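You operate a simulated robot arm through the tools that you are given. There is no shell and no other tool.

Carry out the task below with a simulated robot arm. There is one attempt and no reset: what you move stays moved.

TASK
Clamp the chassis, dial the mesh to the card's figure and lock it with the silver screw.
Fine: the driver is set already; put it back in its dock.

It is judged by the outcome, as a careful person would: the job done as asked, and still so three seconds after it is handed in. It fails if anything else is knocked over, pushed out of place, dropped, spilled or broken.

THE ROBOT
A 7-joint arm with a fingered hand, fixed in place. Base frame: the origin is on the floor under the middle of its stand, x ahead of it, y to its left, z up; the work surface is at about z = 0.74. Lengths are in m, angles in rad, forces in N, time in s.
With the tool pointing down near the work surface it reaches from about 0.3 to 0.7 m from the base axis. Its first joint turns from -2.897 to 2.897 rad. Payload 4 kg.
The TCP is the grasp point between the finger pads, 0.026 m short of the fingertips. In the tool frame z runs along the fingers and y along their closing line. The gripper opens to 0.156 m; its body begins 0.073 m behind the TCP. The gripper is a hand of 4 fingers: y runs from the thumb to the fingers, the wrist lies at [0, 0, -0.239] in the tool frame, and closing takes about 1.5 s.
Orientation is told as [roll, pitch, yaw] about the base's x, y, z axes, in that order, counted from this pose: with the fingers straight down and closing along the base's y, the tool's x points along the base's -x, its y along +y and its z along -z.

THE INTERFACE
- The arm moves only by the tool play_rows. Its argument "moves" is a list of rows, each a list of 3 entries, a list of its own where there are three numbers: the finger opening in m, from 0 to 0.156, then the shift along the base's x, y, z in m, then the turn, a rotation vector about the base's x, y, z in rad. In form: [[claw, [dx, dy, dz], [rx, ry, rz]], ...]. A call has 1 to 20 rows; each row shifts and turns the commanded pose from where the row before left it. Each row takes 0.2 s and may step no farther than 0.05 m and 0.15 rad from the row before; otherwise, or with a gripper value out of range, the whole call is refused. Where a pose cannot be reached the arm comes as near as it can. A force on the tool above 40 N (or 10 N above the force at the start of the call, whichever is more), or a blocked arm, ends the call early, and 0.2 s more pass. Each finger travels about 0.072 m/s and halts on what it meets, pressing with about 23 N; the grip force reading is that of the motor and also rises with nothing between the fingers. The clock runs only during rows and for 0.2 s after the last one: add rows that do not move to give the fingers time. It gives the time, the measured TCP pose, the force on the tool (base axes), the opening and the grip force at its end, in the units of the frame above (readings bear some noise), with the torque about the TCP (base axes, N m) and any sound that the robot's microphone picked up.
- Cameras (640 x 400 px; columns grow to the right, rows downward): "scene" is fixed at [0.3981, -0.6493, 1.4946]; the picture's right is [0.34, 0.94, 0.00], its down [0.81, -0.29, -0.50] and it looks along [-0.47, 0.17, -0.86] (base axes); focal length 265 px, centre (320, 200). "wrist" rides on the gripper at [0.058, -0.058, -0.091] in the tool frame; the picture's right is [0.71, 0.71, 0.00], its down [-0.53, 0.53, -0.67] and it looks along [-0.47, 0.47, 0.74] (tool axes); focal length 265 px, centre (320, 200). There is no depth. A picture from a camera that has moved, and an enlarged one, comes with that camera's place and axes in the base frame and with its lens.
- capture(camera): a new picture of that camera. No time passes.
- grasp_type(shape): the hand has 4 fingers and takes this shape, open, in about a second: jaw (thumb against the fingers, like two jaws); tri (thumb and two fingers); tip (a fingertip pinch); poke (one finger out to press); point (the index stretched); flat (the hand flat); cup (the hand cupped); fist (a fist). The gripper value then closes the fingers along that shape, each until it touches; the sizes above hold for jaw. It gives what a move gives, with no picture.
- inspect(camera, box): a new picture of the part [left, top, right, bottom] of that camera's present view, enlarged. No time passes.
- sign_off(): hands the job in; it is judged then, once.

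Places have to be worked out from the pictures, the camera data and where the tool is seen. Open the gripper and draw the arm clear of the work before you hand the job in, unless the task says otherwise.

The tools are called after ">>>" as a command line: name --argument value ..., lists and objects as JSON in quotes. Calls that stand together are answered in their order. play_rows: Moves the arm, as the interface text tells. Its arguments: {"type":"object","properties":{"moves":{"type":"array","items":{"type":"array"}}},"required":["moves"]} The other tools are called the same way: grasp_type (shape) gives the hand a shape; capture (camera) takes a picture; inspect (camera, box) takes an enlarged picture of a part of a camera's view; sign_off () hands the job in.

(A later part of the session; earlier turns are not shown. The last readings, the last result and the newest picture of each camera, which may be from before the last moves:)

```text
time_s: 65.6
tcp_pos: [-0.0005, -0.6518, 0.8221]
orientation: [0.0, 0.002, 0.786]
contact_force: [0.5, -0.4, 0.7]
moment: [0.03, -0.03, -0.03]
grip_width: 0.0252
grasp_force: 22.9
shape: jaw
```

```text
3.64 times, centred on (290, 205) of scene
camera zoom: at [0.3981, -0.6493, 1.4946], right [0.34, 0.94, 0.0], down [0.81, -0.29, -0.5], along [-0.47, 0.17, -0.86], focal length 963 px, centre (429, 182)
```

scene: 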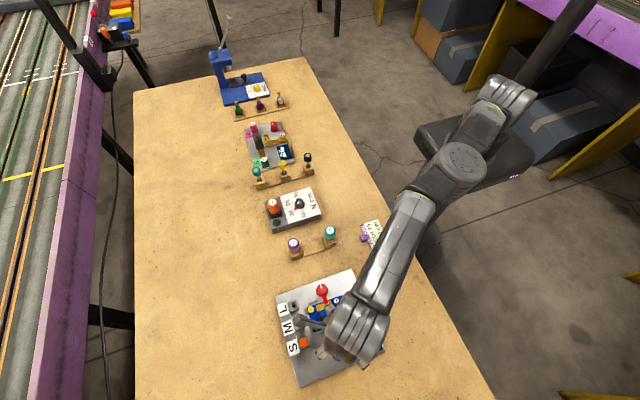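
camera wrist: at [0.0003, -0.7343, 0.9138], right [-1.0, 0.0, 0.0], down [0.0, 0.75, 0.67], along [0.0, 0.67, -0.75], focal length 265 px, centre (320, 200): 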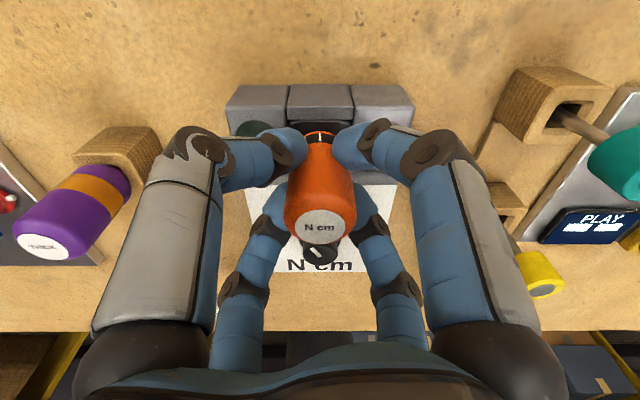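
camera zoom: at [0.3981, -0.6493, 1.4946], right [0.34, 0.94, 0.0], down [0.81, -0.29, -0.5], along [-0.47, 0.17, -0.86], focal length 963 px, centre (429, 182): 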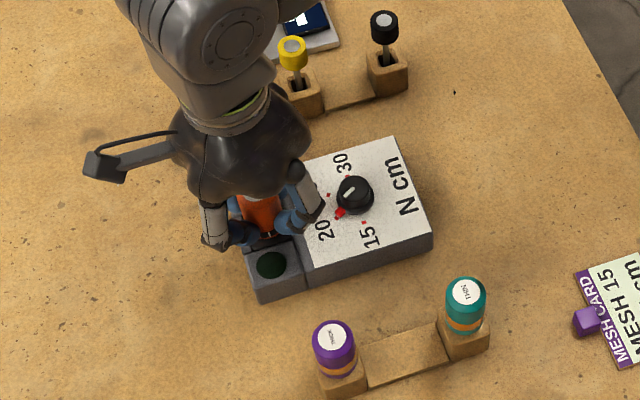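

Firm grip on the driver (dock pose TCP ≈ (0, -0.651, 0.822), yaw 0.785). I lift it straight up slowly.

>>> play_rows --moves '[[0.012, [0, 0, 0.01], [0, 0, 0]], [0.012, [0, 0, 0.015], [0, 0, 0]], [0.012, [0, 0, 0.02], [0, 0, 0]], [0.012, [0, 0, 0.02], [0, 0, 0]], [0.012, [0, 0, 0.02], [0, 0, 0]], [0.012, [0, 0, 0.02], [0, 0, 0]], [0.012, [0, 0, 0.02], [0, 0, 0]], [0.012, [0, 0, 0], [0, 0, 0]]]'

>>> capture --camera "wrist"

>>> inspect --camera "scene" --box '[200, 130, 360, 260]'

```text
time_s: 67.4
tcp_pos: [0.0022, -0.651, 0.9465]
orientation: [0.0, 0.002, 0.786]
contact_force: [0.1, -0.4, -1.2]
moment: [-0.01, -0.03, 0.01]
grip_width: 0.025
grasp_force: 22.8
shape: jaw
```

```text
taken
camera wrist: at [0.0028, -0.7329, 1.0386], right [-1.0, 0.0, 0.0], down [0.0, 0.75, 0.67], along [0.0, 0.67, -0.75], focal length 265 px, centre (320, 200)
```

wrist: 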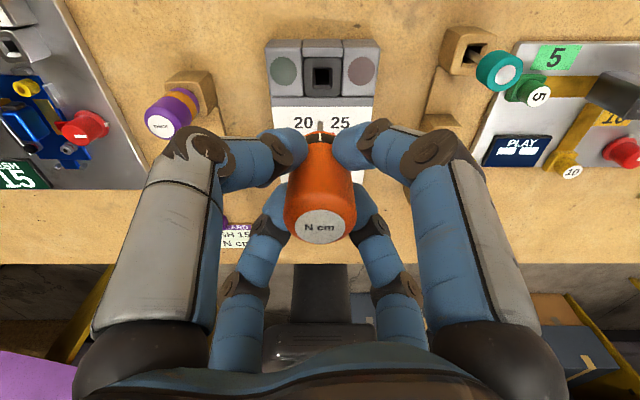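

```text
3.08 times, centred on (280, 195) of scene
camera zoom: at [0.3981, -0.6493, 1.4946], right [0.34, 0.94, 0.0], down [0.81, -0.29, -0.5], along [-0.47, 0.17, -0.86], focal length 815 px, centre (443, 215)
```

zoom: 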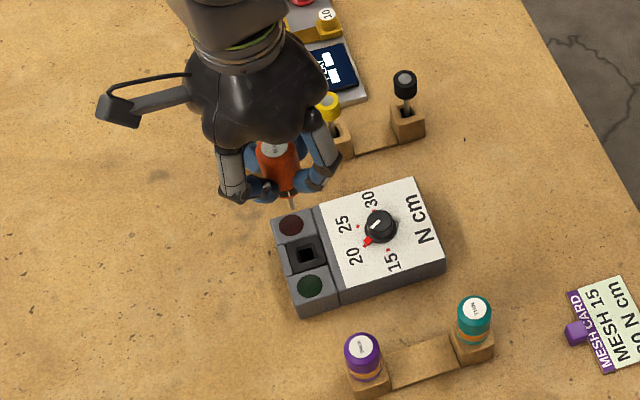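

The driver is out, its bit visible below the ring. I enlarge to measure the bit's length below the TCP.

>>> inspect --camera "wrist" --box '[280, 80, 360, 150]'

>>> inspect --camera "scene" --box '[250, 160, 320, 210]'

```text
5.71 times, centred on (320, 115) of wrist
camera zoom: at [0.0028, -0.7329, 1.0386], right [-1.0, 0.0, 0.0], down [0.0, 0.75, 0.67], along [0.0, 0.67, -0.75], focal length 1517 px, centre (320, 686)
```

zoom: 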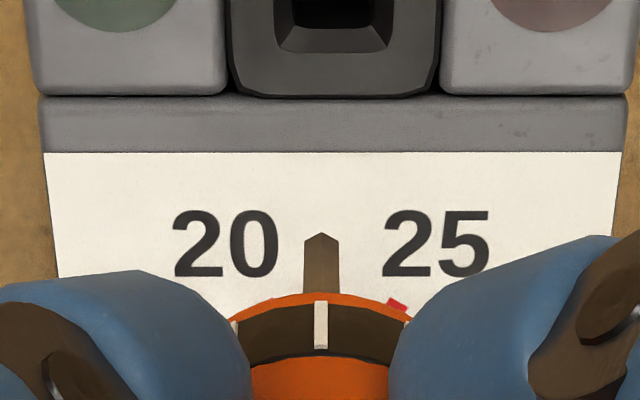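

```text
8.00 times, centred on (285, 185) of scene
camera zoom: at [0.3981, -0.6493, 1.4946], right [0.34, 0.94, 0.0], down [0.81, -0.29, -0.5], along [-0.47, 0.17, -0.86], focal length 2119 px, centre (600, 320)
```

zoom: 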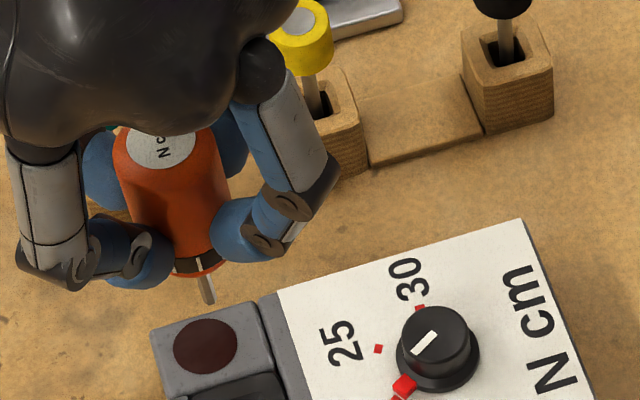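

The bit tip lies about 0.083 m below the TCP. I carry the driver high toward the silver screw (~(0.301, -0.5685)), unwinding the hand to yaw ≈3.2 on the way so there's a long clockwise stroke available.

>>> play_rows --moves '[[0.012, [0.0175, 0.00485, 0.001], [0, 0, 0.145]], [0.012, [0.0175, 0.00485, 0], [0, 0, 0.145]], [0.012, [0.0175, 0.00485, 0], [0, 0, 0.145]], [0.012, [0.0175, 0.00485, 0], [0, 0, 0.145]], [0.012, [0.0175, 0.00485, 0], [0, 0, 0.145]], [0.012, [0.0175, 0.00485, 0], [0, 0, 0.145]], [0.012, [0.0175, 0.00485, 0], [0, 0, 0.145]], [0.012, [0.0175, 0.00485, 0], [0, 0, 0.145]], [0.012, [0.0175, 0.00485, 0], [0, 0, 0.145]], [0.012, [0.0175, 0.00485, 0], [0, 0, 0.145]], [0.012, [0.0175, 0.00485, 0], [0, 0, 0.145]], [0.012, [0.0175, 0.00485, 0], [0, 0, 0.145]], [0.012, [0.0175, 0.00485, 0], [0, 0, 0.145]], [0.012, [0.0175, 0.00485, 0], [0, 0, 0.145]], [0.012, [0.0175, 0.00485, 0], [0, 0, 0.145]], [0.012, [0.0175, 0.00485, 0], [0, 0, 0.145]], [0.012, [0.0175, 0.00485, 0], [0, 0, 0.145]], [0.012, [0, 0, 0], [0, 0, 0]]]'

>>> capture --camera "wrist"

>>> capture --camera "scene"

```text
time_s: 71.2
tcp_pos: [0.2989, -0.5672, 0.9476]
orientation: [0.001, 0.002, -3.033]
contact_force: [-0.2, 0.2, -1.3]
moment: [0.0, 0.0, -0.02]
grip_width: 0.0253
grasp_force: 22.6
shape: jaw
```

```text
taken
camera wrist: at [0.3491, -0.5036, 1.0387], right [0.78, -0.62, 0.0], down [-0.47, -0.58, 0.67], along [-0.42, -0.52, -0.75], focal length 265 px, centre (320, 200)
```

wrist: 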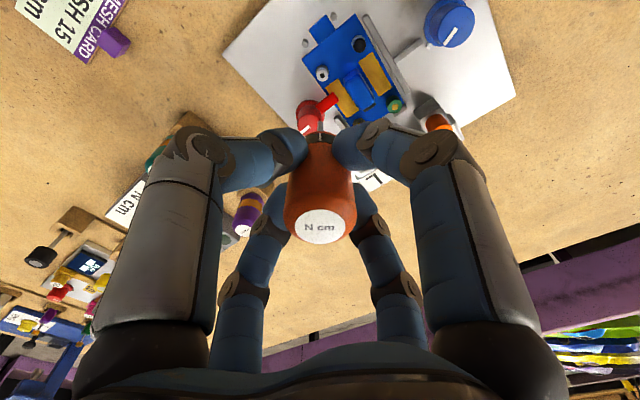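

```text
taken
```

scene: 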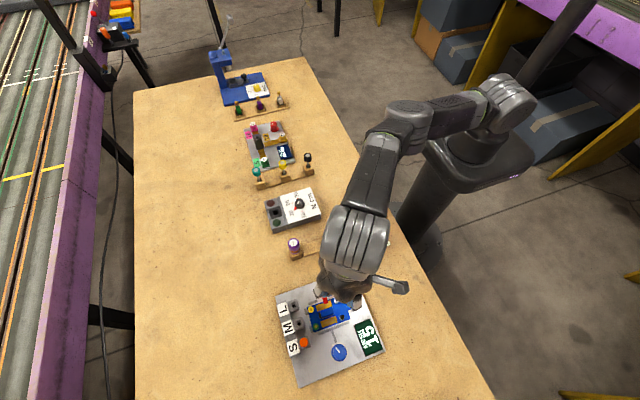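

I enlarge the wrist view for the bit tip and the silver screw.

>>> inspect --camera "wrist" --box '[280, 40, 400, 150]'

>>> inspect --camera "scene" --box '[300, 270, 380, 330]'

```text
3.64 times, centred on (340, 95) of wrist
camera zoom: at [0.3491, -0.5036, 1.0387], right [0.78, -0.62, 0.0], down [-0.47, -0.58, 0.67], along [-0.42, -0.52, -0.75], focal length 965 px, centre (247, 582)
```

zoom: 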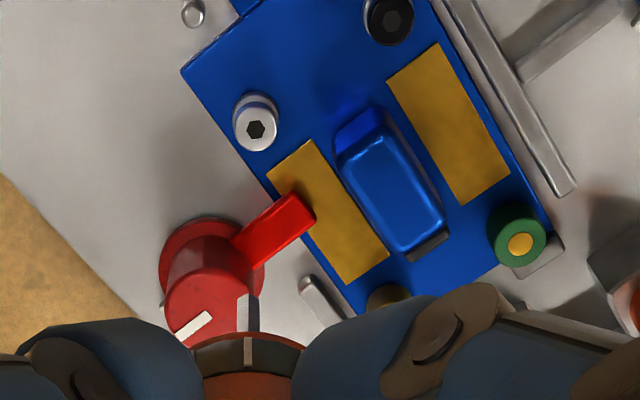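

```text
6.67 times, centred on (340, 300) of scene
camera zoom: at [0.3981, -0.6493, 1.4946], right [0.34, 0.94, 0.0], down [0.81, -0.29, -0.5], along [-0.47, 0.17, -0.86], focal length 1766 px, centre (187, -467)
```

zoom: 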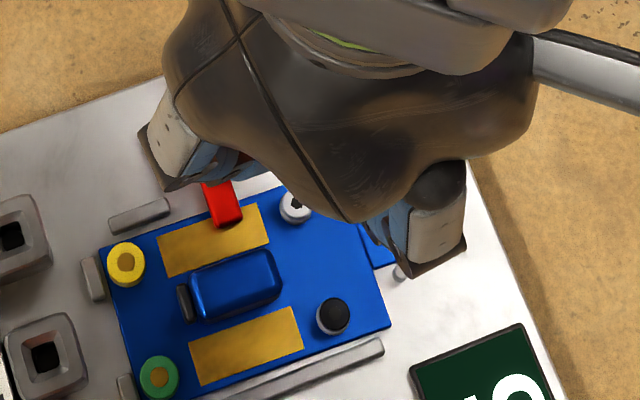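

Two views put the silver screw at about (0.300–0.302, -0.569, 0.769). I shift slightly and descend until the bit tip is ~1.5 cm above the screw, then compare visually.

>>> play_rows --moves '[[0.012, [0.0015, -0.0015, -0.02], [0, 0, 0]], [0.012, [0, 0, -0.02], [0, 0, 0]], [0.012, [0, 0, -0.02], [0, 0, 0]], [0.012, [0, 0, -0.018], [0, 0, 0]], [0.012, [0, 0, 0], [0, 0, 0]]]'

>>> inspect --camera "wrist" --box '[280, 80, 380, 150]'

>>> inspect --camera "scene" --box '[300, 260, 380, 330]'

```text
time_s: 72.4
tcp_pos: [0.2984, -0.5689, 0.8693]
orientation: [0.001, 0.001, -3.033]
contact_force: [-0.1, -0.1, -0.5]
moment: [0.02, 0.02, -0.01]
grip_width: 0.0253
grasp_force: 23.0
shape: jaw
```

```text
5.71 times, centred on (330, 115) of wrist
camera zoom: at [0.3501, -0.505, 0.9604], right [0.78, -0.63, 0.0], down [-0.47, -0.58, 0.67], along [-0.42, -0.52, -0.75], focal length 1517 px, centre (263, 686)
```

zoom: 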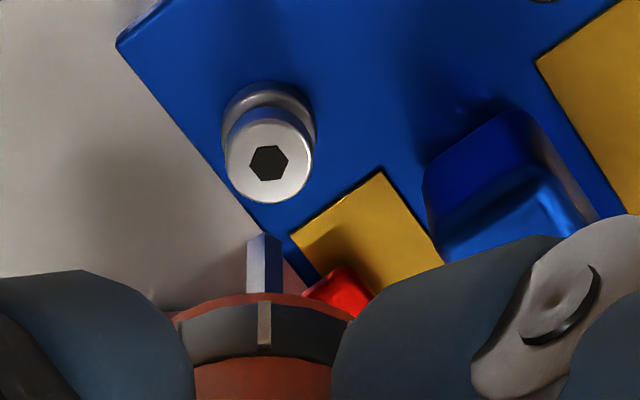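

```text
5.71 times, centred on (340, 295) of scene
camera zoom: at [0.3981, -0.6493, 1.4946], right [0.34, 0.94, 0.0], down [0.81, -0.29, -0.5], along [-0.47, 0.17, -0.86], focal length 1514 px, centre (206, -343)
```

zoom: 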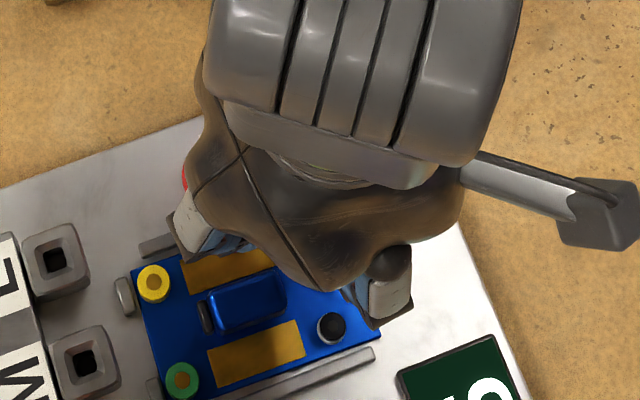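

Laterally the bit is within 0.5 mm of the hex; along the view I shift ~2 mm in x and lower to ~5 mm above the screw to compare with less parallax.

>>> play_rows --moves '[[0.012, [0.002, 0.0003, -0.005], [0, 0, 0]], [0.012, [0, 0, -0.005], [0, 0, 0]], [0.012, [0, 0, 0], [0, 0, 0]]]'

>>> inspect --camera "wrist" --box '[290, 90, 370, 150]'

```text
time_s: 73.2
tcp_pos: [0.3003, -0.5687, 0.8593]
orientation: [0.001, 0.002, -3.034]
contact_force: [0.4, -0.9, -1.3]
moment: [0.0, 0.0, -0.01]
grip_width: 0.0253
grasp_force: 23.1
shape: jaw
```

```text
6.67 times, centred on (330, 120) of wrist
camera zoom: at [0.3522, -0.5051, 0.9508], right [0.78, -0.63, 0.0], down [-0.47, -0.58, 0.67], along [-0.42, -0.52, -0.74], focal length 1769 px, centre (253, 733)
```

zoom: 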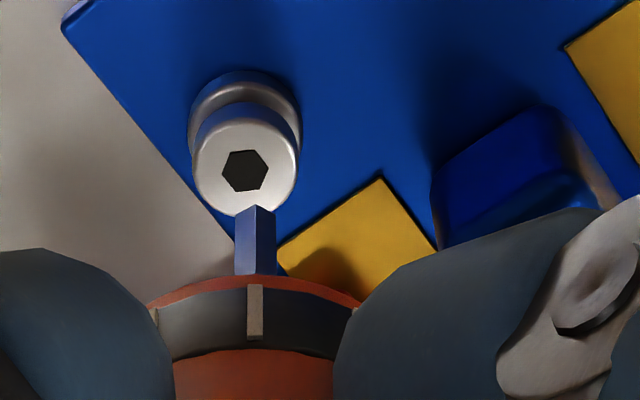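

The bit is ~0.9 mm to the right of the hex in this view; I correct that and lower 4 mm more to compare at nearly the same height.

>>> play_rows --moves '[[0.012, [-0.0005, 0.0009, -0.002], [0, 0, 0]], [0.012, [0, 0, -0.002], [0, 0, 0]], [0.012, [0, 0, 0], [0, 0, 0]]]'

>>> inspect --camera "wrist" --box '[290, 90, 370, 150]'

```text
time_s: 74.0
tcp_pos: [0.3001, -0.5668, 0.8556]
orientation: [-0.001, 0.002, -3.032]
contact_force: [-0.7, 0.1, -1.4]
moment: [0.04, -0.01, -0.05]
grip_width: 0.0253
grasp_force: 23.0
shape: jaw
```

```text
6.67 times, centred on (330, 120) of wrist
camera zoom: at [0.3516, -0.5044, 0.9468], right [0.78, -0.63, 0.0], down [-0.47, -0.58, 0.67], along [-0.42, -0.52, -0.75], focal length 1769 px, centre (253, 733)
```

zoom: 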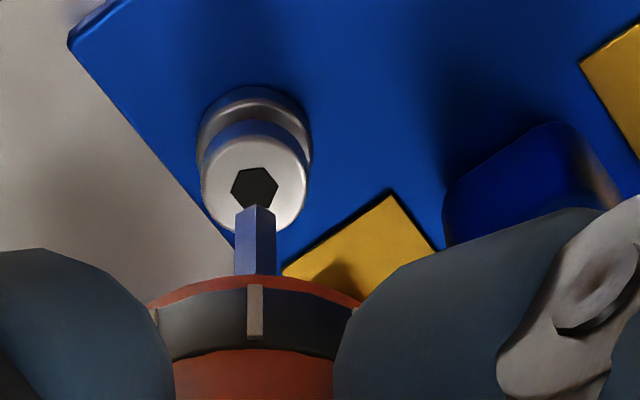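

Laterally aligned now; the bit tip is ~4 mm above the hex. I shift ~0.5 mm back along the view and lower 2 mm more.

>>> play_rows --moves '[[0.012, [0.0003, 0.0004, -0.002], [0, 0, 0]], [0.012, [0, 0, 0], [0, 0, 0]]]'

>>> inspect --camera "wrist" --box '[290, 90, 370, 150]'

```text
time_s: 74.6
tcp_pos: [0.3008, -0.5681, 0.8537]
orientation: [0.001, 0.002, -3.033]
contact_force: [-0.6, -0.1, -1.1]
moment: [-0.03, -0.01, -0.01]
grip_width: 0.0251
grasp_force: 23.0
shape: jaw
```

```text
6.67 times, centred on (330, 120) of wrist
camera zoom: at [0.3519, -0.5042, 0.9448], right [0.78, -0.63, 0.0], down [-0.47, -0.58, 0.67], along [-0.42, -0.52, -0.75], focal length 1769 px, centre (253, 733)
```

zoom: 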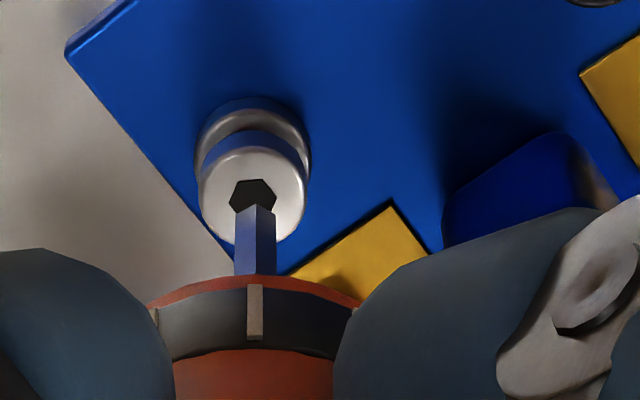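

Nearly there; another small back-shift and 1.5 mm down.

>>> play_rows --moves '[[0.012, [0.0002, 0.0005, -0.0015], [0, 0, 0]], [0.012, [0, 0, 0], [0, 0, 0]]]'

>>> inspect --camera "wrist" --box '[290, 90, 370, 150]'

```text
time_s: 75.2
tcp_pos: [0.3011, -0.5683, 0.8517]
orientation: [0.001, 0.004, -3.034]
contact_force: [-0.1, -0.3, -1.5]
moment: [0.0, -0.02, 0.0]
grip_width: 0.0252
grasp_force: 23.2
shape: jaw
```

```text
6.67 times, centred on (330, 120) of wrist
camera zoom: at [0.3521, -0.5036, 0.9439], right [0.78, -0.63, 0.0], down [-0.47, -0.58, 0.67], along [-0.42, -0.52, -0.75], focal length 1769 px, centre (253, 733)
```

zoom: 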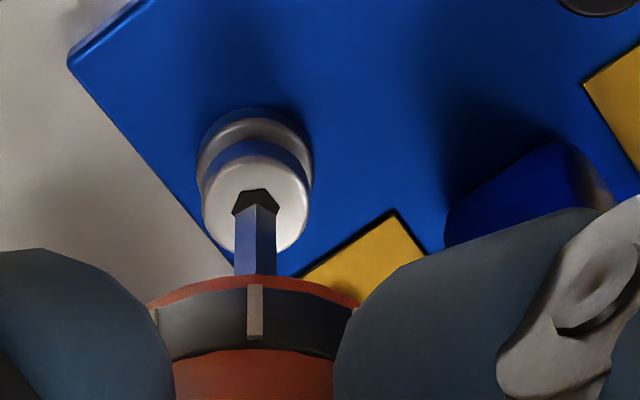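

The bit overlies the hex nearly exactly and there's no contact yet. I lower in 1 mm steps and watch the force.

>>> play_rows --moves '[[0.012, [0, 0, -0.001], [0, 0, 0]], [0.012, [0, 0, -0.001], [0, 0, 0]], [0.012, [0, 0, 0], [0, 0, 0]]]'

>>> inspect --camera "wrist" --box '[290, 90, 370, 150]'

```text
time_s: 76.0
tcp_pos: [0.3008, -0.5675, 0.8513]
orientation: [-0.002, 0.001, -3.034]
contact_force: [0.0, -0.3, -2.0]
moment: [-0.01, 0.02, 0.0]
grip_width: 0.0256
grasp_force: 23.2
shape: jaw
```

```text
6.67 times, centred on (330, 120) of wrist
camera zoom: at [0.3518, -0.5037, 0.9417], right [0.78, -0.63, 0.0], down [-0.47, -0.58, 0.67], along [-0.42, -0.52, -0.75], focal length 1769 px, centre (253, 733)
```

zoom: 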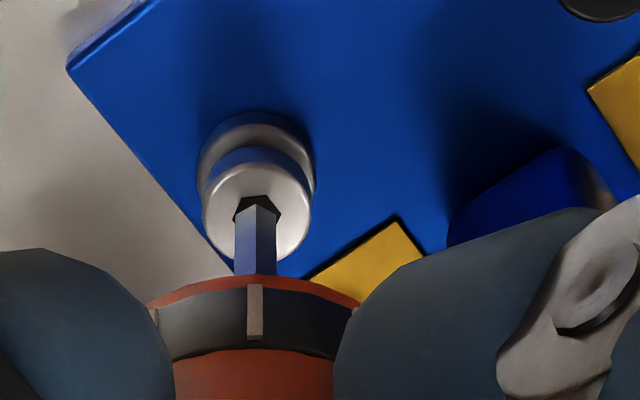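

The bit end now sits inside the hex outline without contact force. Continue down 3 mm in small steps.

>>> play_rows --moves '[[0.012, [0, 0, -0.001], [0, 0, 0]], [0.012, [0, 0, -0.001], [0, 0, 0]], [0.012, [0, 0, -0.001], [0, 0, 0]], [0.012, [0, 0, 0], [0, 0, 0]]]'

>>> inspect --camera "wrist" --box '[290, 90, 370, 150]'

```text
time_s: 77.0
tcp_pos: [0.3019, -0.5668, 0.8465]
orientation: [0.001, 0.003, -3.032]
contact_force: [-0.3, -0.7, 1.8]
moment: [-0.02, 0.03, 0.0]
grip_width: 0.0255
grasp_force: 23.5
shape: jaw
```

```text
6.67 times, centred on (330, 120) of wrist
camera zoom: at [0.3526, -0.5037, 0.9389], right [0.78, -0.63, 0.0], down [-0.47, -0.58, 0.67], along [-0.42, -0.52, -0.74], focal length 1769 px, centre (253, 733)
```

zoom: 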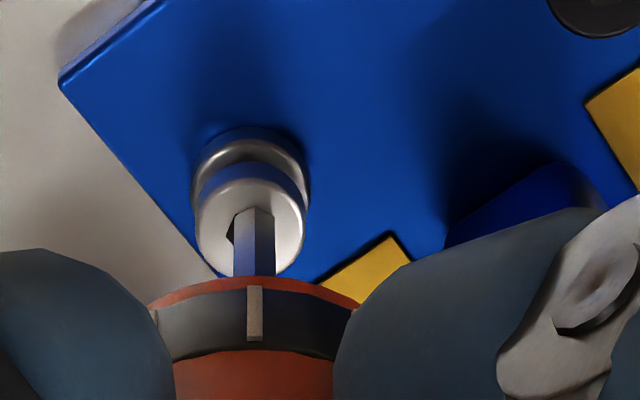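

A light contact (+3 N) shows up and the bit end seems to be just at the hex rim. One more millimetre down to see whether it enters or is blocked.

>>> play_rows --moves '[[0.012, [0, 0, -0.001], [0, 0, 0]], [0.012, [0, 0, 0], [0, 0, 0]]]'

>>> inspect --camera "wrist" --box '[300, 95, 350, 135]'

```text
time_s: 77.6
tcp_pos: [0.3019, -0.5667, 0.8466]
orientation: [0.0, 0.003, -3.034]
contact_force: [-0.6, -0.4, 4.5]
moment: [0.0, -0.01, -0.01]
grip_width: 0.0255
grasp_force: 23.2
shape: jaw
```

```text
10.00 times, centred on (325, 115) of wrist
camera zoom: at [0.3523, -0.5036, 0.9379], right [0.78, -0.63, 0.0], down [-0.47, -0.58, 0.67], along [-0.42, -0.52, -0.75], focal length 2654 px, centre (270, 1050)
```

zoom: 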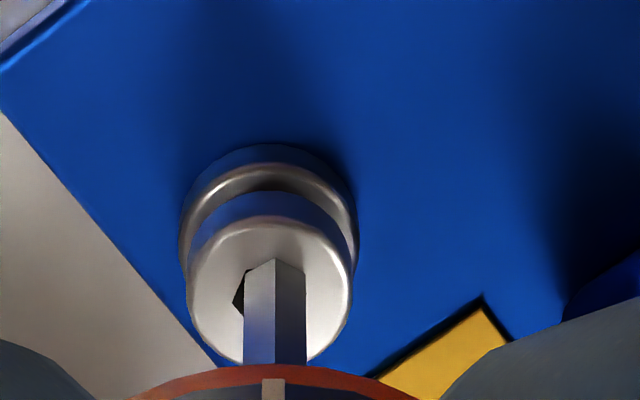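

The bit rests on the screw's top face (z≈0.769, bit length ≈0.078), about 0.7 mm off, and its hex is rotated ~30° against the socket (an edge faces the camera while the socket has corners left/right). I lift 2 mm, correct the offset, and rotate -0.52 rad.

>>> play_rows --moves '[[0.012, [0, 0, 0.002], [0, 0, 0]], [0.012, [-0.0007, -0.0003, 0.001], [0, 0, -0.13]], [0.012, [0, 0, 0], [0, 0, -0.13]], [0.012, [0, 0, 0], [0, 0, -0.13]], [0.012, [0, 0, 0], [0, 0, -0.13]], [0.012, [0, 0, 0], [0, 0, 0]]]'

>>> inspect --camera "wrist" --box '[300, 95, 350, 135]'

```text
time_s: 79.0
tcp_pos: [0.301, -0.568, 0.8493]
orientation: [-0.001, 0.003, 2.728]
contact_force: [-1.0, 0.7, -1.3]
moment: [0.01, 0.02, -0.01]
grip_width: 0.0253
grasp_force: 22.9
shape: jaw
```

```text
10.00 times, centred on (325, 115) of wrist
camera zoom: at [0.3767, -0.538, 0.9407], right [0.36, -0.93, 0.0], down [-0.69, -0.27, 0.67], along [-0.62, -0.24, -0.75], focal length 2654 px, centre (270, 1050)
```

zoom: 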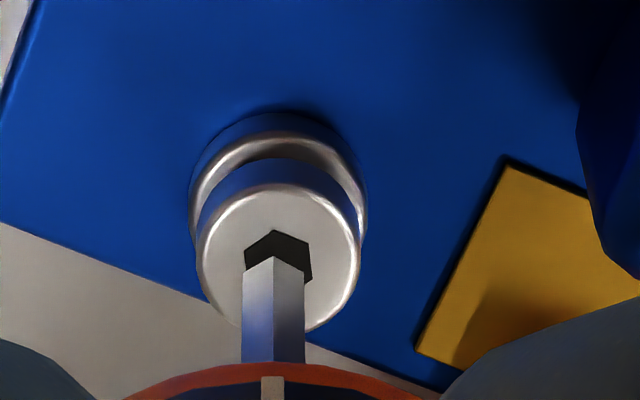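

Now the bit's hex and the socket's hex have matching orientation. Position-wise the bit should come back ~0.7 mm toward +x; I correct and lower 1.5 mm, then look again.

>>> play_rows --moves '[[0.012, [0.0007, 0.0002, 0], [0, 0, 0]], [0.012, [0, 0, -0.0015], [0, 0, 0]], [0.012, [0, 0, 0], [0, 0, 0]]]'

>>> inspect --camera "wrist" --box '[300, 95, 350, 135]'

```text
time_s: 79.8
tcp_pos: [0.3012, -0.5661, 0.8473]
orientation: [0.0, 0.001, 2.731]
contact_force: [0.0, 0.4, -1.0]
moment: [0.04, -0.03, 0.05]
grip_width: 0.0251
grasp_force: 22.5
shape: jaw
```

```text
10.00 times, centred on (325, 115) of wrist
camera zoom: at [0.3776, -0.5376, 0.9393], right [0.37, -0.93, 0.0], down [-0.69, -0.27, 0.67], along [-0.62, -0.24, -0.75], focal length 2654 px, centre (270, 1050)
```

zoom: 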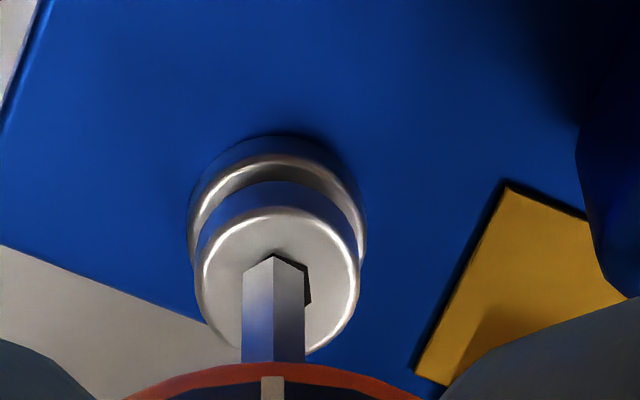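

Now almost concentric: 0.27 mm lateral left to fix. I apply it and lower 2 mm in half-millimetre steps.

>>> play_rows --moves '[[0.012, [0.0001, -0.00027, 0], [0, 0, 0]], [0.012, [0, 0, -0.0005], [0, 0, 0]], [0.012, [0, 0, -0.0005], [0, 0, 0]], [0.012, [0, 0, -0.0005], [0, 0, 0]], [0.012, [0, 0, -0.0005], [0, 0, 0]], [0.012, [0, 0, 0], [0, 0, 0]]]'

>>> inspect --camera "wrist" --box '[300, 95, 350, 135]'

```text
time_s: 81.2
tcp_pos: [0.3021, -0.5666, 0.846]
orientation: [0.0, 0.003, 2.729]
contact_force: [-1.0, 0.1, 2.6]
moment: [0.01, -0.01, 0.01]
grip_width: 0.0251
grasp_force: 22.0
shape: jaw
```

```text
10.00 times, centred on (325, 115) of wrist
camera zoom: at [0.3776, -0.5378, 0.9378], right [0.37, -0.93, 0.0], down [-0.69, -0.27, 0.67], along [-0.62, -0.25, -0.75], focal length 2654 px, centre (270, 1050)
```

zoom: 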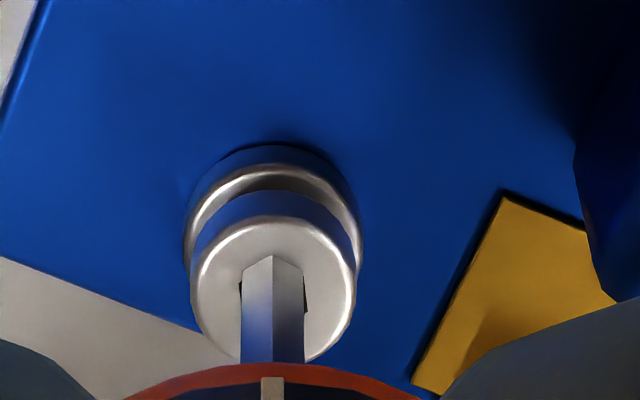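

The bit is concentric with the hex and in light contact (≈3.6 N). I turn slowly clockwise with a slight extra press to let it drop in, watching force, moment and sound.

>>> play_rows --moves '[[0.012, [0, 0, -0.0005], [0, 0, -0.04]], [0.012, [0, 0, -0.0003], [0, 0, -0.04]], [0.012, [0, 0, 0], [0, 0, -0.04]], [0.012, [0, 0, 0], [0, 0, -0.04]], [0.012, [0, 0, 0], [0, 0, 0]]]'

>>> inspect --camera "wrist" --box '[300, 95, 350, 135]'

```text
time_s: 82.4
tcp_pos: [0.301, -0.5673, 0.8459]
orientation: [0.002, 0.002, 2.57]
contact_force: [-0.6, -0.3, -1.8]
moment: [0.0, -0.01, 0.0]
grip_width: 0.025
grasp_force: 23.0
shape: jaw
```

```text
10.00 times, centred on (325, 115) of wrist
camera zoom: at [0.3814, -0.5503, 0.9372], right [0.21, -0.98, 0.0], down [-0.73, -0.16, 0.67], along [-0.65, -0.14, -0.74], focal length 2654 px, centre (270, 1050)
```

zoom: 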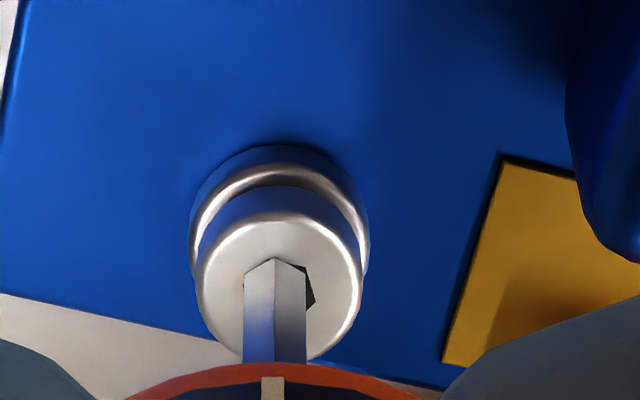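

Contact force vanished with the rotation; the screw itself hasn't turned. I recentre by ~0.3 mm and press down further in small steps.

>>> play_rows --moves '[[0.012, [0.0001, -0.0003, -0.0005], [0, 0, 0]], [0.012, [0, 0, -0.0005], [0, 0, 0]], [0.012, [0, 0, -0.0005], [0, 0, 0]], [0.012, [0, 0, 0], [0, 0, 0]]]'

>>> inspect --camera "wrist" --box '[300, 95, 350, 135]'

```text
time_s: 83.4
tcp_pos: [0.3011, -0.5682, 0.8447]
orientation: [0.0, 0.004, 2.569]
contact_force: [0.4, 0.2, 4.4]
moment: [0.07, -0.01, 0.04]
grip_width: 0.0253
grasp_force: 22.9
shape: jaw
```

```text
10.00 times, centred on (325, 115) of wrist
camera zoom: at [0.3811, -0.5513, 0.9361], right [0.21, -0.98, 0.0], down [-0.73, -0.16, 0.67], along [-0.65, -0.14, -0.75], focal length 2654 px, centre (270, 1050)
```

zoom: 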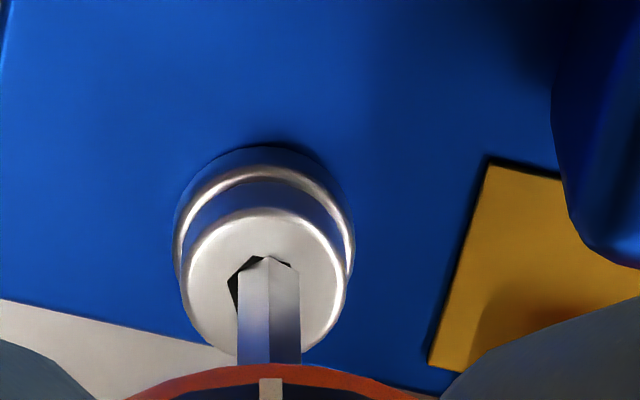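

The bit flexed sideways a bit, and it's ~9° past hex alignment. I lift 2.5 mm, rotate back +0.11 rad (yaw ≈2.68) and re-check alignment.

>>> play_rows --moves '[[0.012, [0, 0, 0.0015], [0, 0, 0]], [0.012, [0, 0, 0.001], [0, 0, 0.055]], [0.012, [0, 0, 0], [0, 0, 0.055]], [0.012, [0, 0, 0], [0, 0, 0]]]'

>>> inspect --camera "wrist" --box '[300, 95, 350, 135]'

```text
time_s: 84.4
tcp_pos: [0.3009, -0.5672, 0.8463]
orientation: [-0.002, 0.001, 2.68]
contact_force: [-0.4, -0.7, -1.2]
moment: [0.0, 0.01, -0.01]
grip_width: 0.0251
grasp_force: 23.1
shape: jaw
```

```text
10.00 times, centred on (325, 115) of wrist
camera zoom: at [0.3783, -0.5423, 0.9377], right [0.32, -0.95, 0.0], down [-0.71, -0.24, 0.67], along [-0.63, -0.21, -0.75], focal length 2654 px, centre (270, 1050)
```

zoom: 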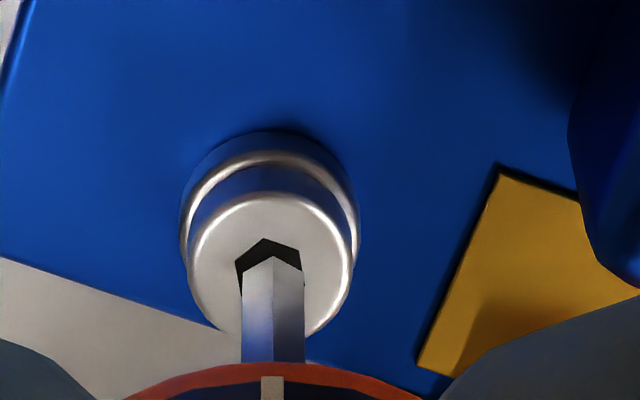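

In this view the socket's corner is ~10° counter-clockwise of the bit's edge. I rotate +0.17 rad to match and look again.

>>> play_rows --moves '[[0.012, [0, 0, 0], [0, 0, 0.085]], [0.012, [0, 0, 0], [0, 0, 0.085]], [0.012, [0, 0, 0], [0, 0, 0]]]'

>>> inspect --camera "wrist" --box '[305, 100, 345, 130]'

```text
time_s: 85.2
tcp_pos: [0.3017, -0.5684, 0.8454]
orientation: [0.0, 0.003, 2.851]
contact_force: [-0.6, -0.5, -1.4]
moment: [-0.01, -0.04, -0.02]
grip_width: 0.0252
grasp_force: 23.0
shape: jaw
```

```text
13.33 times, centred on (325, 115) of wrist
camera zoom: at [0.3736, -0.5296, 0.9378], right [0.48, -0.88, 0.0], down [-0.66, -0.35, 0.67], along [-0.59, -0.32, -0.75], focal length 3539 px, centre (253, 1333)
```

zoom: 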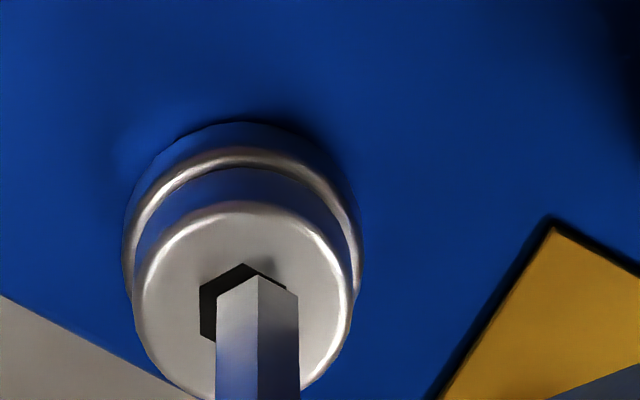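

Orientation now matches (both with a corner toward the camera). The bit is ~0.75 mm to the right of the hex in this view; I shift it left and re-check.

>>> play_rows --moves '[[0.012, [-0.00036, 0.00066, 0], [0, 0, 0]], [0.012, [0, 0, 0], [0, 0, 0]]]'

>>> inspect --camera "wrist" --box '[305, 100, 345, 130]'

```text
time_s: 85.8
tcp_pos: [0.3003, -0.5664, 0.8459]
orientation: [0.0, 0.001, 2.851]
contact_force: [0.0, -0.4, -1.5]
moment: [0.0, 0.0, 0.0]
grip_width: 0.0251
grasp_force: 22.5
shape: jaw
```

```text
13.33 times, centred on (325, 115) of wrist
camera zoom: at [0.3728, -0.5287, 0.9377], right [0.47, -0.88, 0.0], down [-0.66, -0.35, 0.67], along [-0.59, -0.32, -0.75], focal length 3539 px, centre (253, 1333)
```

zoom: 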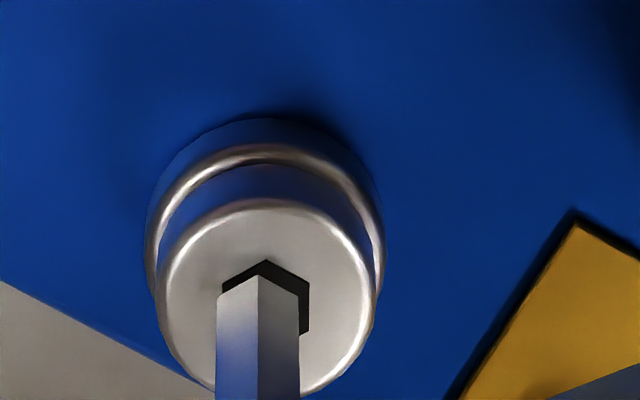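

Overshot a little: now 0.4 mm left. Half-step back.

>>> play_rows --moves '[[0.012, [0.00017, -0.00032, 0], [0, 0, 0]], [0.012, [0, 0, 0], [0, 0, 0]], [0.012, [0, 0, 0], [0, 0, 0]]]'

>>> inspect --camera "wrist" --box '[305, 100, 345, 130]'

```text
time_s: 86.6
tcp_pos: [0.3012, -0.5683, 0.8468]
orientation: [0.0, 0.001, 2.851]
contact_force: [0.3, 0.4, -1.6]
moment: [-0.01, 0.0, 0.0]
grip_width: 0.0252
grasp_force: 22.8
shape: jaw
```

```text
13.33 times, centred on (325, 115) of wrist
camera zoom: at [0.3734, -0.5289, 0.9378], right [0.47, -0.88, 0.0], down [-0.66, -0.35, 0.67], along [-0.59, -0.32, -0.75], focal length 3539 px, centre (253, 1333)
```

zoom: 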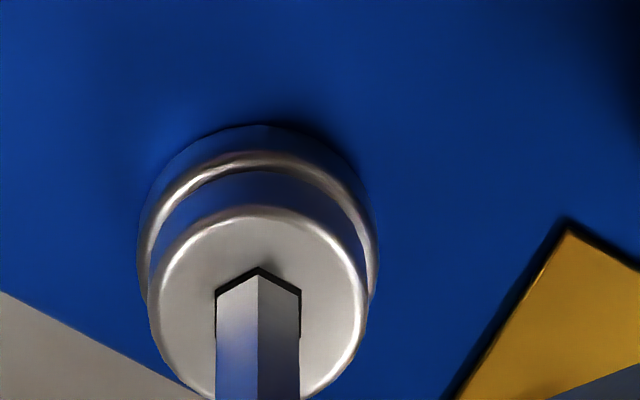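

Now the bit is exactly in line with the hex, orientation matching. I lower straight in 0.5 mm steps.

>>> play_rows --moves '[[0.012, [0, 0, -0.0005], [0, 0, 0]], [0.012, [0, 0, -0.0005], [0, 0, 0]], [0.012, [0, 0, -0.0005], [0, 0, 0]], [0.012, [0, 0, -0.0005], [0, 0, 0]], [0.012, [0, 0, 0], [0, 0, 0]]]'

>>> inspect --camera "wrist" --box '[305, 100, 345, 130]'

```text
time_s: 87.8
tcp_pos: [0.3004, -0.5665, 0.8446]
orientation: [0.0, 0.004, 2.849]
contact_force: [-0.5, 0.1, 1.1]
moment: [-0.03, 0.02, -0.01]
grip_width: 0.0252
grasp_force: 22.6
shape: jaw
```

```text
13.33 times, centred on (325, 115) of wrist
camera zoom: at [0.3733, -0.5285, 0.9359], right [0.47, -0.88, 0.0], down [-0.66, -0.35, 0.67], along [-0.59, -0.32, -0.75], focal length 3539 px, centre (253, 1333)
```

zoom: 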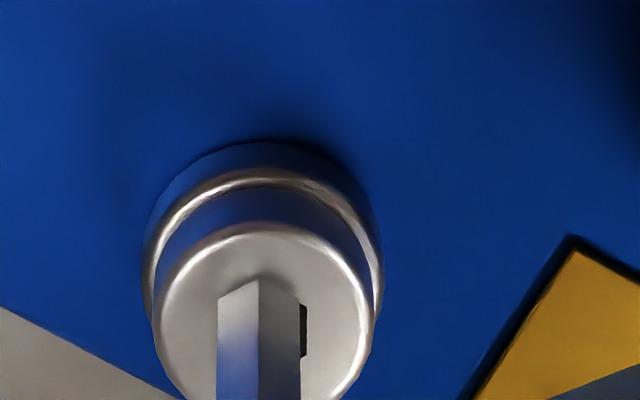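

Light contact at the rim: the bit is ~0.3 mm left of the hex. I slide it right by that amount under light pressure.

>>> play_rows --moves '[[0.012, [8e-05, -0.00014, 0], [0, 0, 0]], [0.012, [8e-05, -0.00014, 0], [0, 0, 0]], [0.012, [0, 0, 0], [0, 0, 0]]]'

>>> inspect --camera "wrist" --box '[305, 100, 345, 130]'

```text
time_s: 88.6
tcp_pos: [0.3012, -0.5673, 0.8443]
orientation: [0.0, 0.003, 2.85]
contact_force: [-1.0, 0.4, 4.4]
moment: [-0.01, 0.03, -0.01]
grip_width: 0.0251
grasp_force: 23.0
shape: jaw
```

```text
13.33 times, centred on (325, 115) of wrist
camera zoom: at [0.3738, -0.5286, 0.9358], right [0.47, -0.88, 0.0], down [-0.66, -0.35, 0.67], along [-0.59, -0.32, -0.75], focal length 3539 px, centre (253, 1333)
```

zoom: 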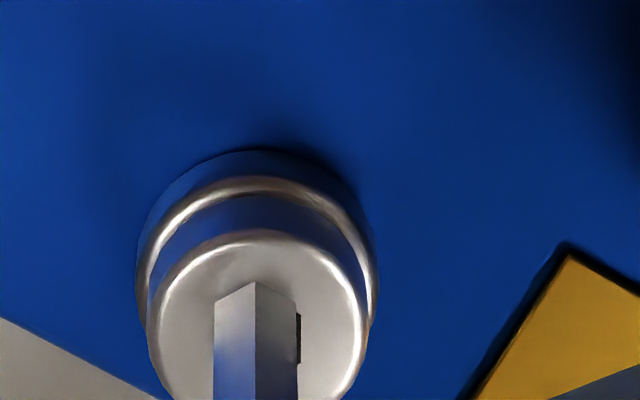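

Still on the rim: the bit needs ~0.3 mm forward and 0.15 mm right. I nudge it so under the same light pressure.

>>> play_rows --moves '[[0.012, [-0.00015, -0.00015, 0], [0, 0, 0]], [0.012, [-0.00015, -0.00015, 0], [0, 0, 0]], [0.012, [0, 0, 0], [0, 0, 0]]]'

>>> inspect --camera "wrist" --box '[305, 100, 345, 130]'

```text
time_s: 89.4
tcp_pos: [0.3028, -0.567, 0.8436]
orientation: [0.0, 0.002, 2.849]
contact_force: [-0.5, -0.6, 6.1]
moment: [0.03, 0.03, 0.0]
grip_width: 0.0255
grasp_force: 23.2
shape: jaw
```

```text
13.33 times, centred on (325, 115) of wrist
camera zoom: at [0.374, -0.5288, 0.9357], right [0.47, -0.88, 0.0], down [-0.66, -0.35, 0.67], along [-0.59, -0.32, -0.75], focal length 3539 px, centre (253, 1333)
```

zoom: 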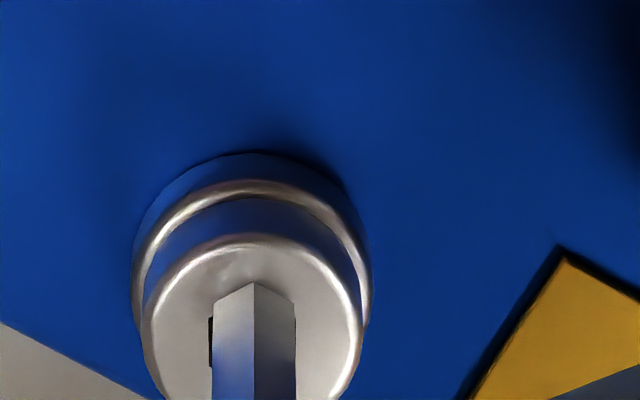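

The bit still overlaps the near rim by ~0.6 mm; nudging forward 0.6 mm (toward -x,-y).

>>> play_rows --moves '[[0.012, [-0.0003, -0.00015, 0], [0, 0, 0]], [0.012, [-0.0003, -0.00015, 0], [0, 0, 0]], [0.012, [0, 0, 0], [0, 0, 0]], [0.012, [0, 0, 0], [0, 0, 0]]]'

>>> inspect --camera "wrist" --box '[305, 100, 345, 130]'

```text
time_s: 90.4
tcp_pos: [0.3004, -0.5675, 0.8446]
orientation: [0.0, 0.003, 2.851]
contact_force: [1.0, 0.3, 8.1]
moment: [0.0, -0.04, 0.0]
grip_width: 0.0253
grasp_force: 23.3
shape: jaw
```

```text
13.33 times, centred on (325, 115) of wrist
camera zoom: at [0.373, -0.529, 0.9356], right [0.47, -0.88, 0.0], down [-0.66, -0.35, 0.67], along [-0.59, -0.32, -0.75], focal length 3539 px, centre (253, 1333)
```

zoom: 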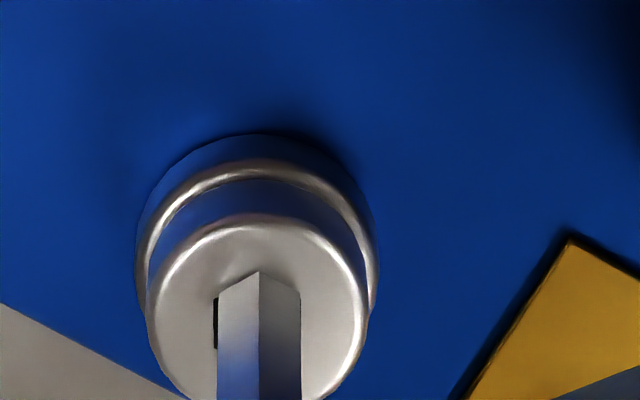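

Very close now (0.2 mm each way). One more small nudge.

>>> play_rows --moves '[[0.012, [-0.0003, 0.0001, 0], [0, 0, 0]], [0.012, [0, 0, 0], [0, 0, 0]], [0.012, [0, 0, 0], [0, 0, 0]]]'

>>> inspect --camera "wrist" --box '[305, 100, 345, 130]'

```text
time_s: 91.2
tcp_pos: [0.301, -0.5669, 0.8446]
orientation: [0.0, 0.005, 2.85]
contact_force: [0.4, 0.0, 8.4]
moment: [-0.02, -0.03, 0.01]
grip_width: 0.0254
grasp_force: 23.0
shape: jaw
```

```text
13.33 times, centred on (325, 115) of wrist
camera zoom: at [0.3725, -0.5289, 0.9355], right [0.47, -0.88, 0.0], down [-0.66, -0.35, 0.67], along [-0.59, -0.32, -0.75], focal length 3539 px, centre (253, 1333)
```

zoom: 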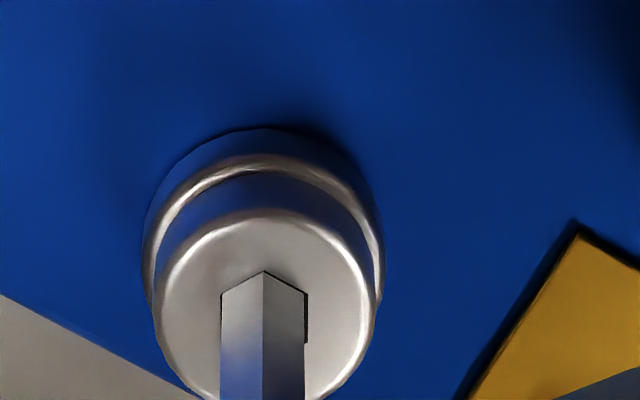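

The hex seems to be a flat marking – the bit sits right on it with 8 N. I now try turning clockwise with this pressure and see whether the screw follows.

>>> play_rows --moves '[[0.012, [0, 0, 0], [0, 0, -0.08]], [0.012, [0, 0, 0], [0, 0, -0.08]], [0.012, [0, 0, 0], [0, 0, -0.08]], [0.012, [0, 0, 0], [0, 0, -0.08]], [0.012, [0, 0, 0], [0, 0, -0.08]], [0.012, [0, 0, 0], [0, 0, 0]]]'

>>> inspect --camera "wrist" --box '[305, 100, 345, 130]'

```text
time_s: 92.6
tcp_pos: [0.3001, -0.5675, 0.8446]
orientation: [0.0, 0.003, 2.447]
contact_force: [0.6, 0.6, 1.2]
moment: [-0.02, 0.01, -0.06]
grip_width: 0.0253
grasp_force: 22.9
shape: jaw
```

```text
13.33 times, centred on (325, 115) of wrist
camera zoom: at [0.3815, -0.56, 0.9355], right [0.09, -1.0, 0.0], down [-0.74, -0.07, 0.67], along [-0.66, -0.06, -0.75], focal length 3539 px, centre (253, 1333)
```

zoom: 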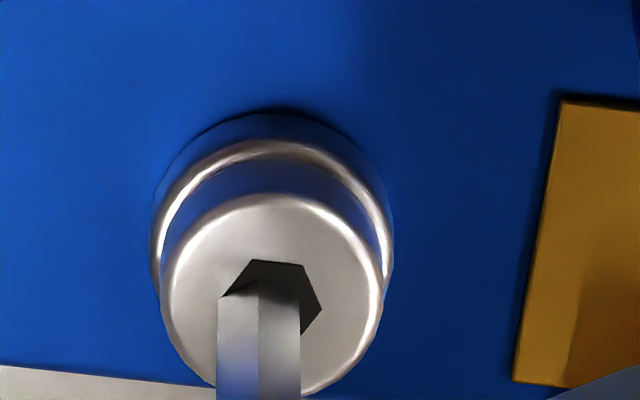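

The hex marking has not turned with the bit. I check the whole scene for any change (display, lights) before trying again.

>>> capture --camera "wrist"

>>> inspect --camera "scene" --box '[255, 180, 400, 390]'

>>> inspect --camera "wrist" --box '[310, 105, 335, 125]'

```text
taken
camera wrist: at [0.3815, -0.56, 0.9355], right [0.09, -1.0, 0.0], down [-0.74, -0.07, 0.67], along [-0.66, -0.06, -0.75], focal length 265 px, centre (320, 200)
```

wrist: 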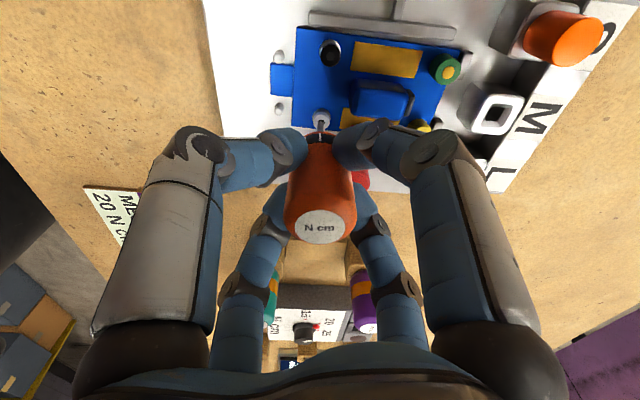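

```text
1.90 times, centred on (328, 285) of scene
camera zoom: at [0.3981, -0.6493, 1.4946], right [0.34, 0.94, 0.0], down [0.81, -0.29, -0.5], along [-0.47, 0.17, -0.86], focal length 505 px, centre (306, 38)
```

zoom: 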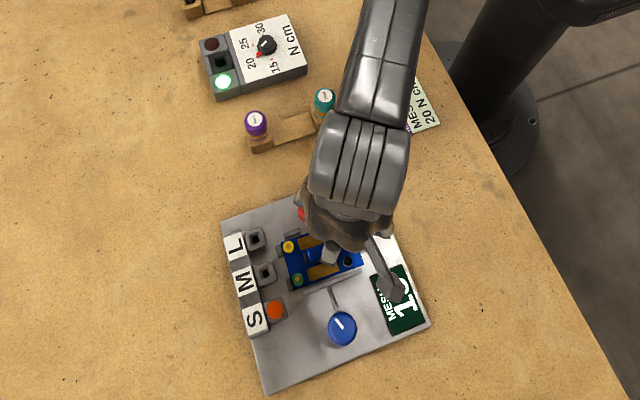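

```text
16.00 times, centred on (322, 115) of wrist
camera zoom: at [0.3815, -0.56, 0.9355], right [0.09, -1.0, 0.0], down [-0.74, -0.07, 0.67], along [-0.66, -0.06, -0.75], focal length 4246 px, centre (280, 1560)
```

zoom: 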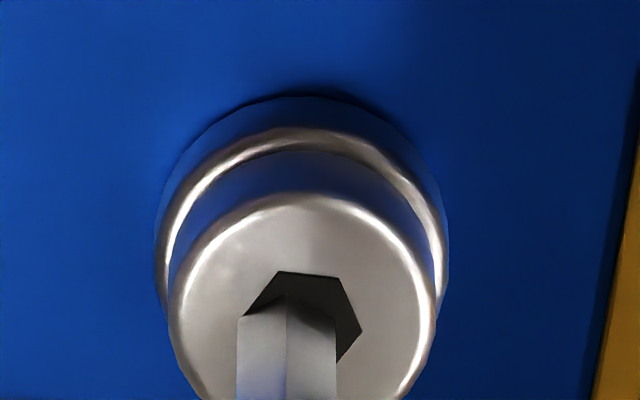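

The dock's green lamp has lit up. I enlarge it to be sure.

>>> inspect --camera "scene" --box '[255, 185, 325, 240]'

>>> inspect --camera "scene" --box '[300, 260, 390, 370]'

```text
7.27 times, centred on (290, 212) of scene
camera zoom: at [0.3981, -0.6493, 1.4946], right [0.34, 0.94, 0.0], down [0.81, -0.29, -0.5], along [-0.47, 0.17, -0.86], focal length 1927 px, centre (538, 109)
```

zoom: 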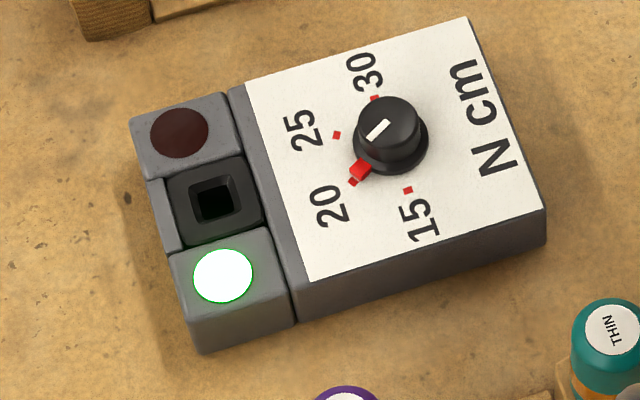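

```text
3.64 times, centred on (345, 315) of scene
camera zoom: at [0.3981, -0.6493, 1.4946], right [0.34, 0.94, 0.0], down [0.81, -0.29, -0.5], along [-0.47, 0.17, -0.86], focal length 963 px, centre (229, -218)
```

zoom: 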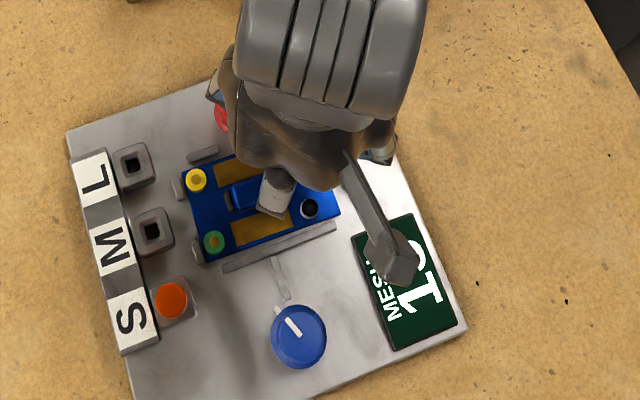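

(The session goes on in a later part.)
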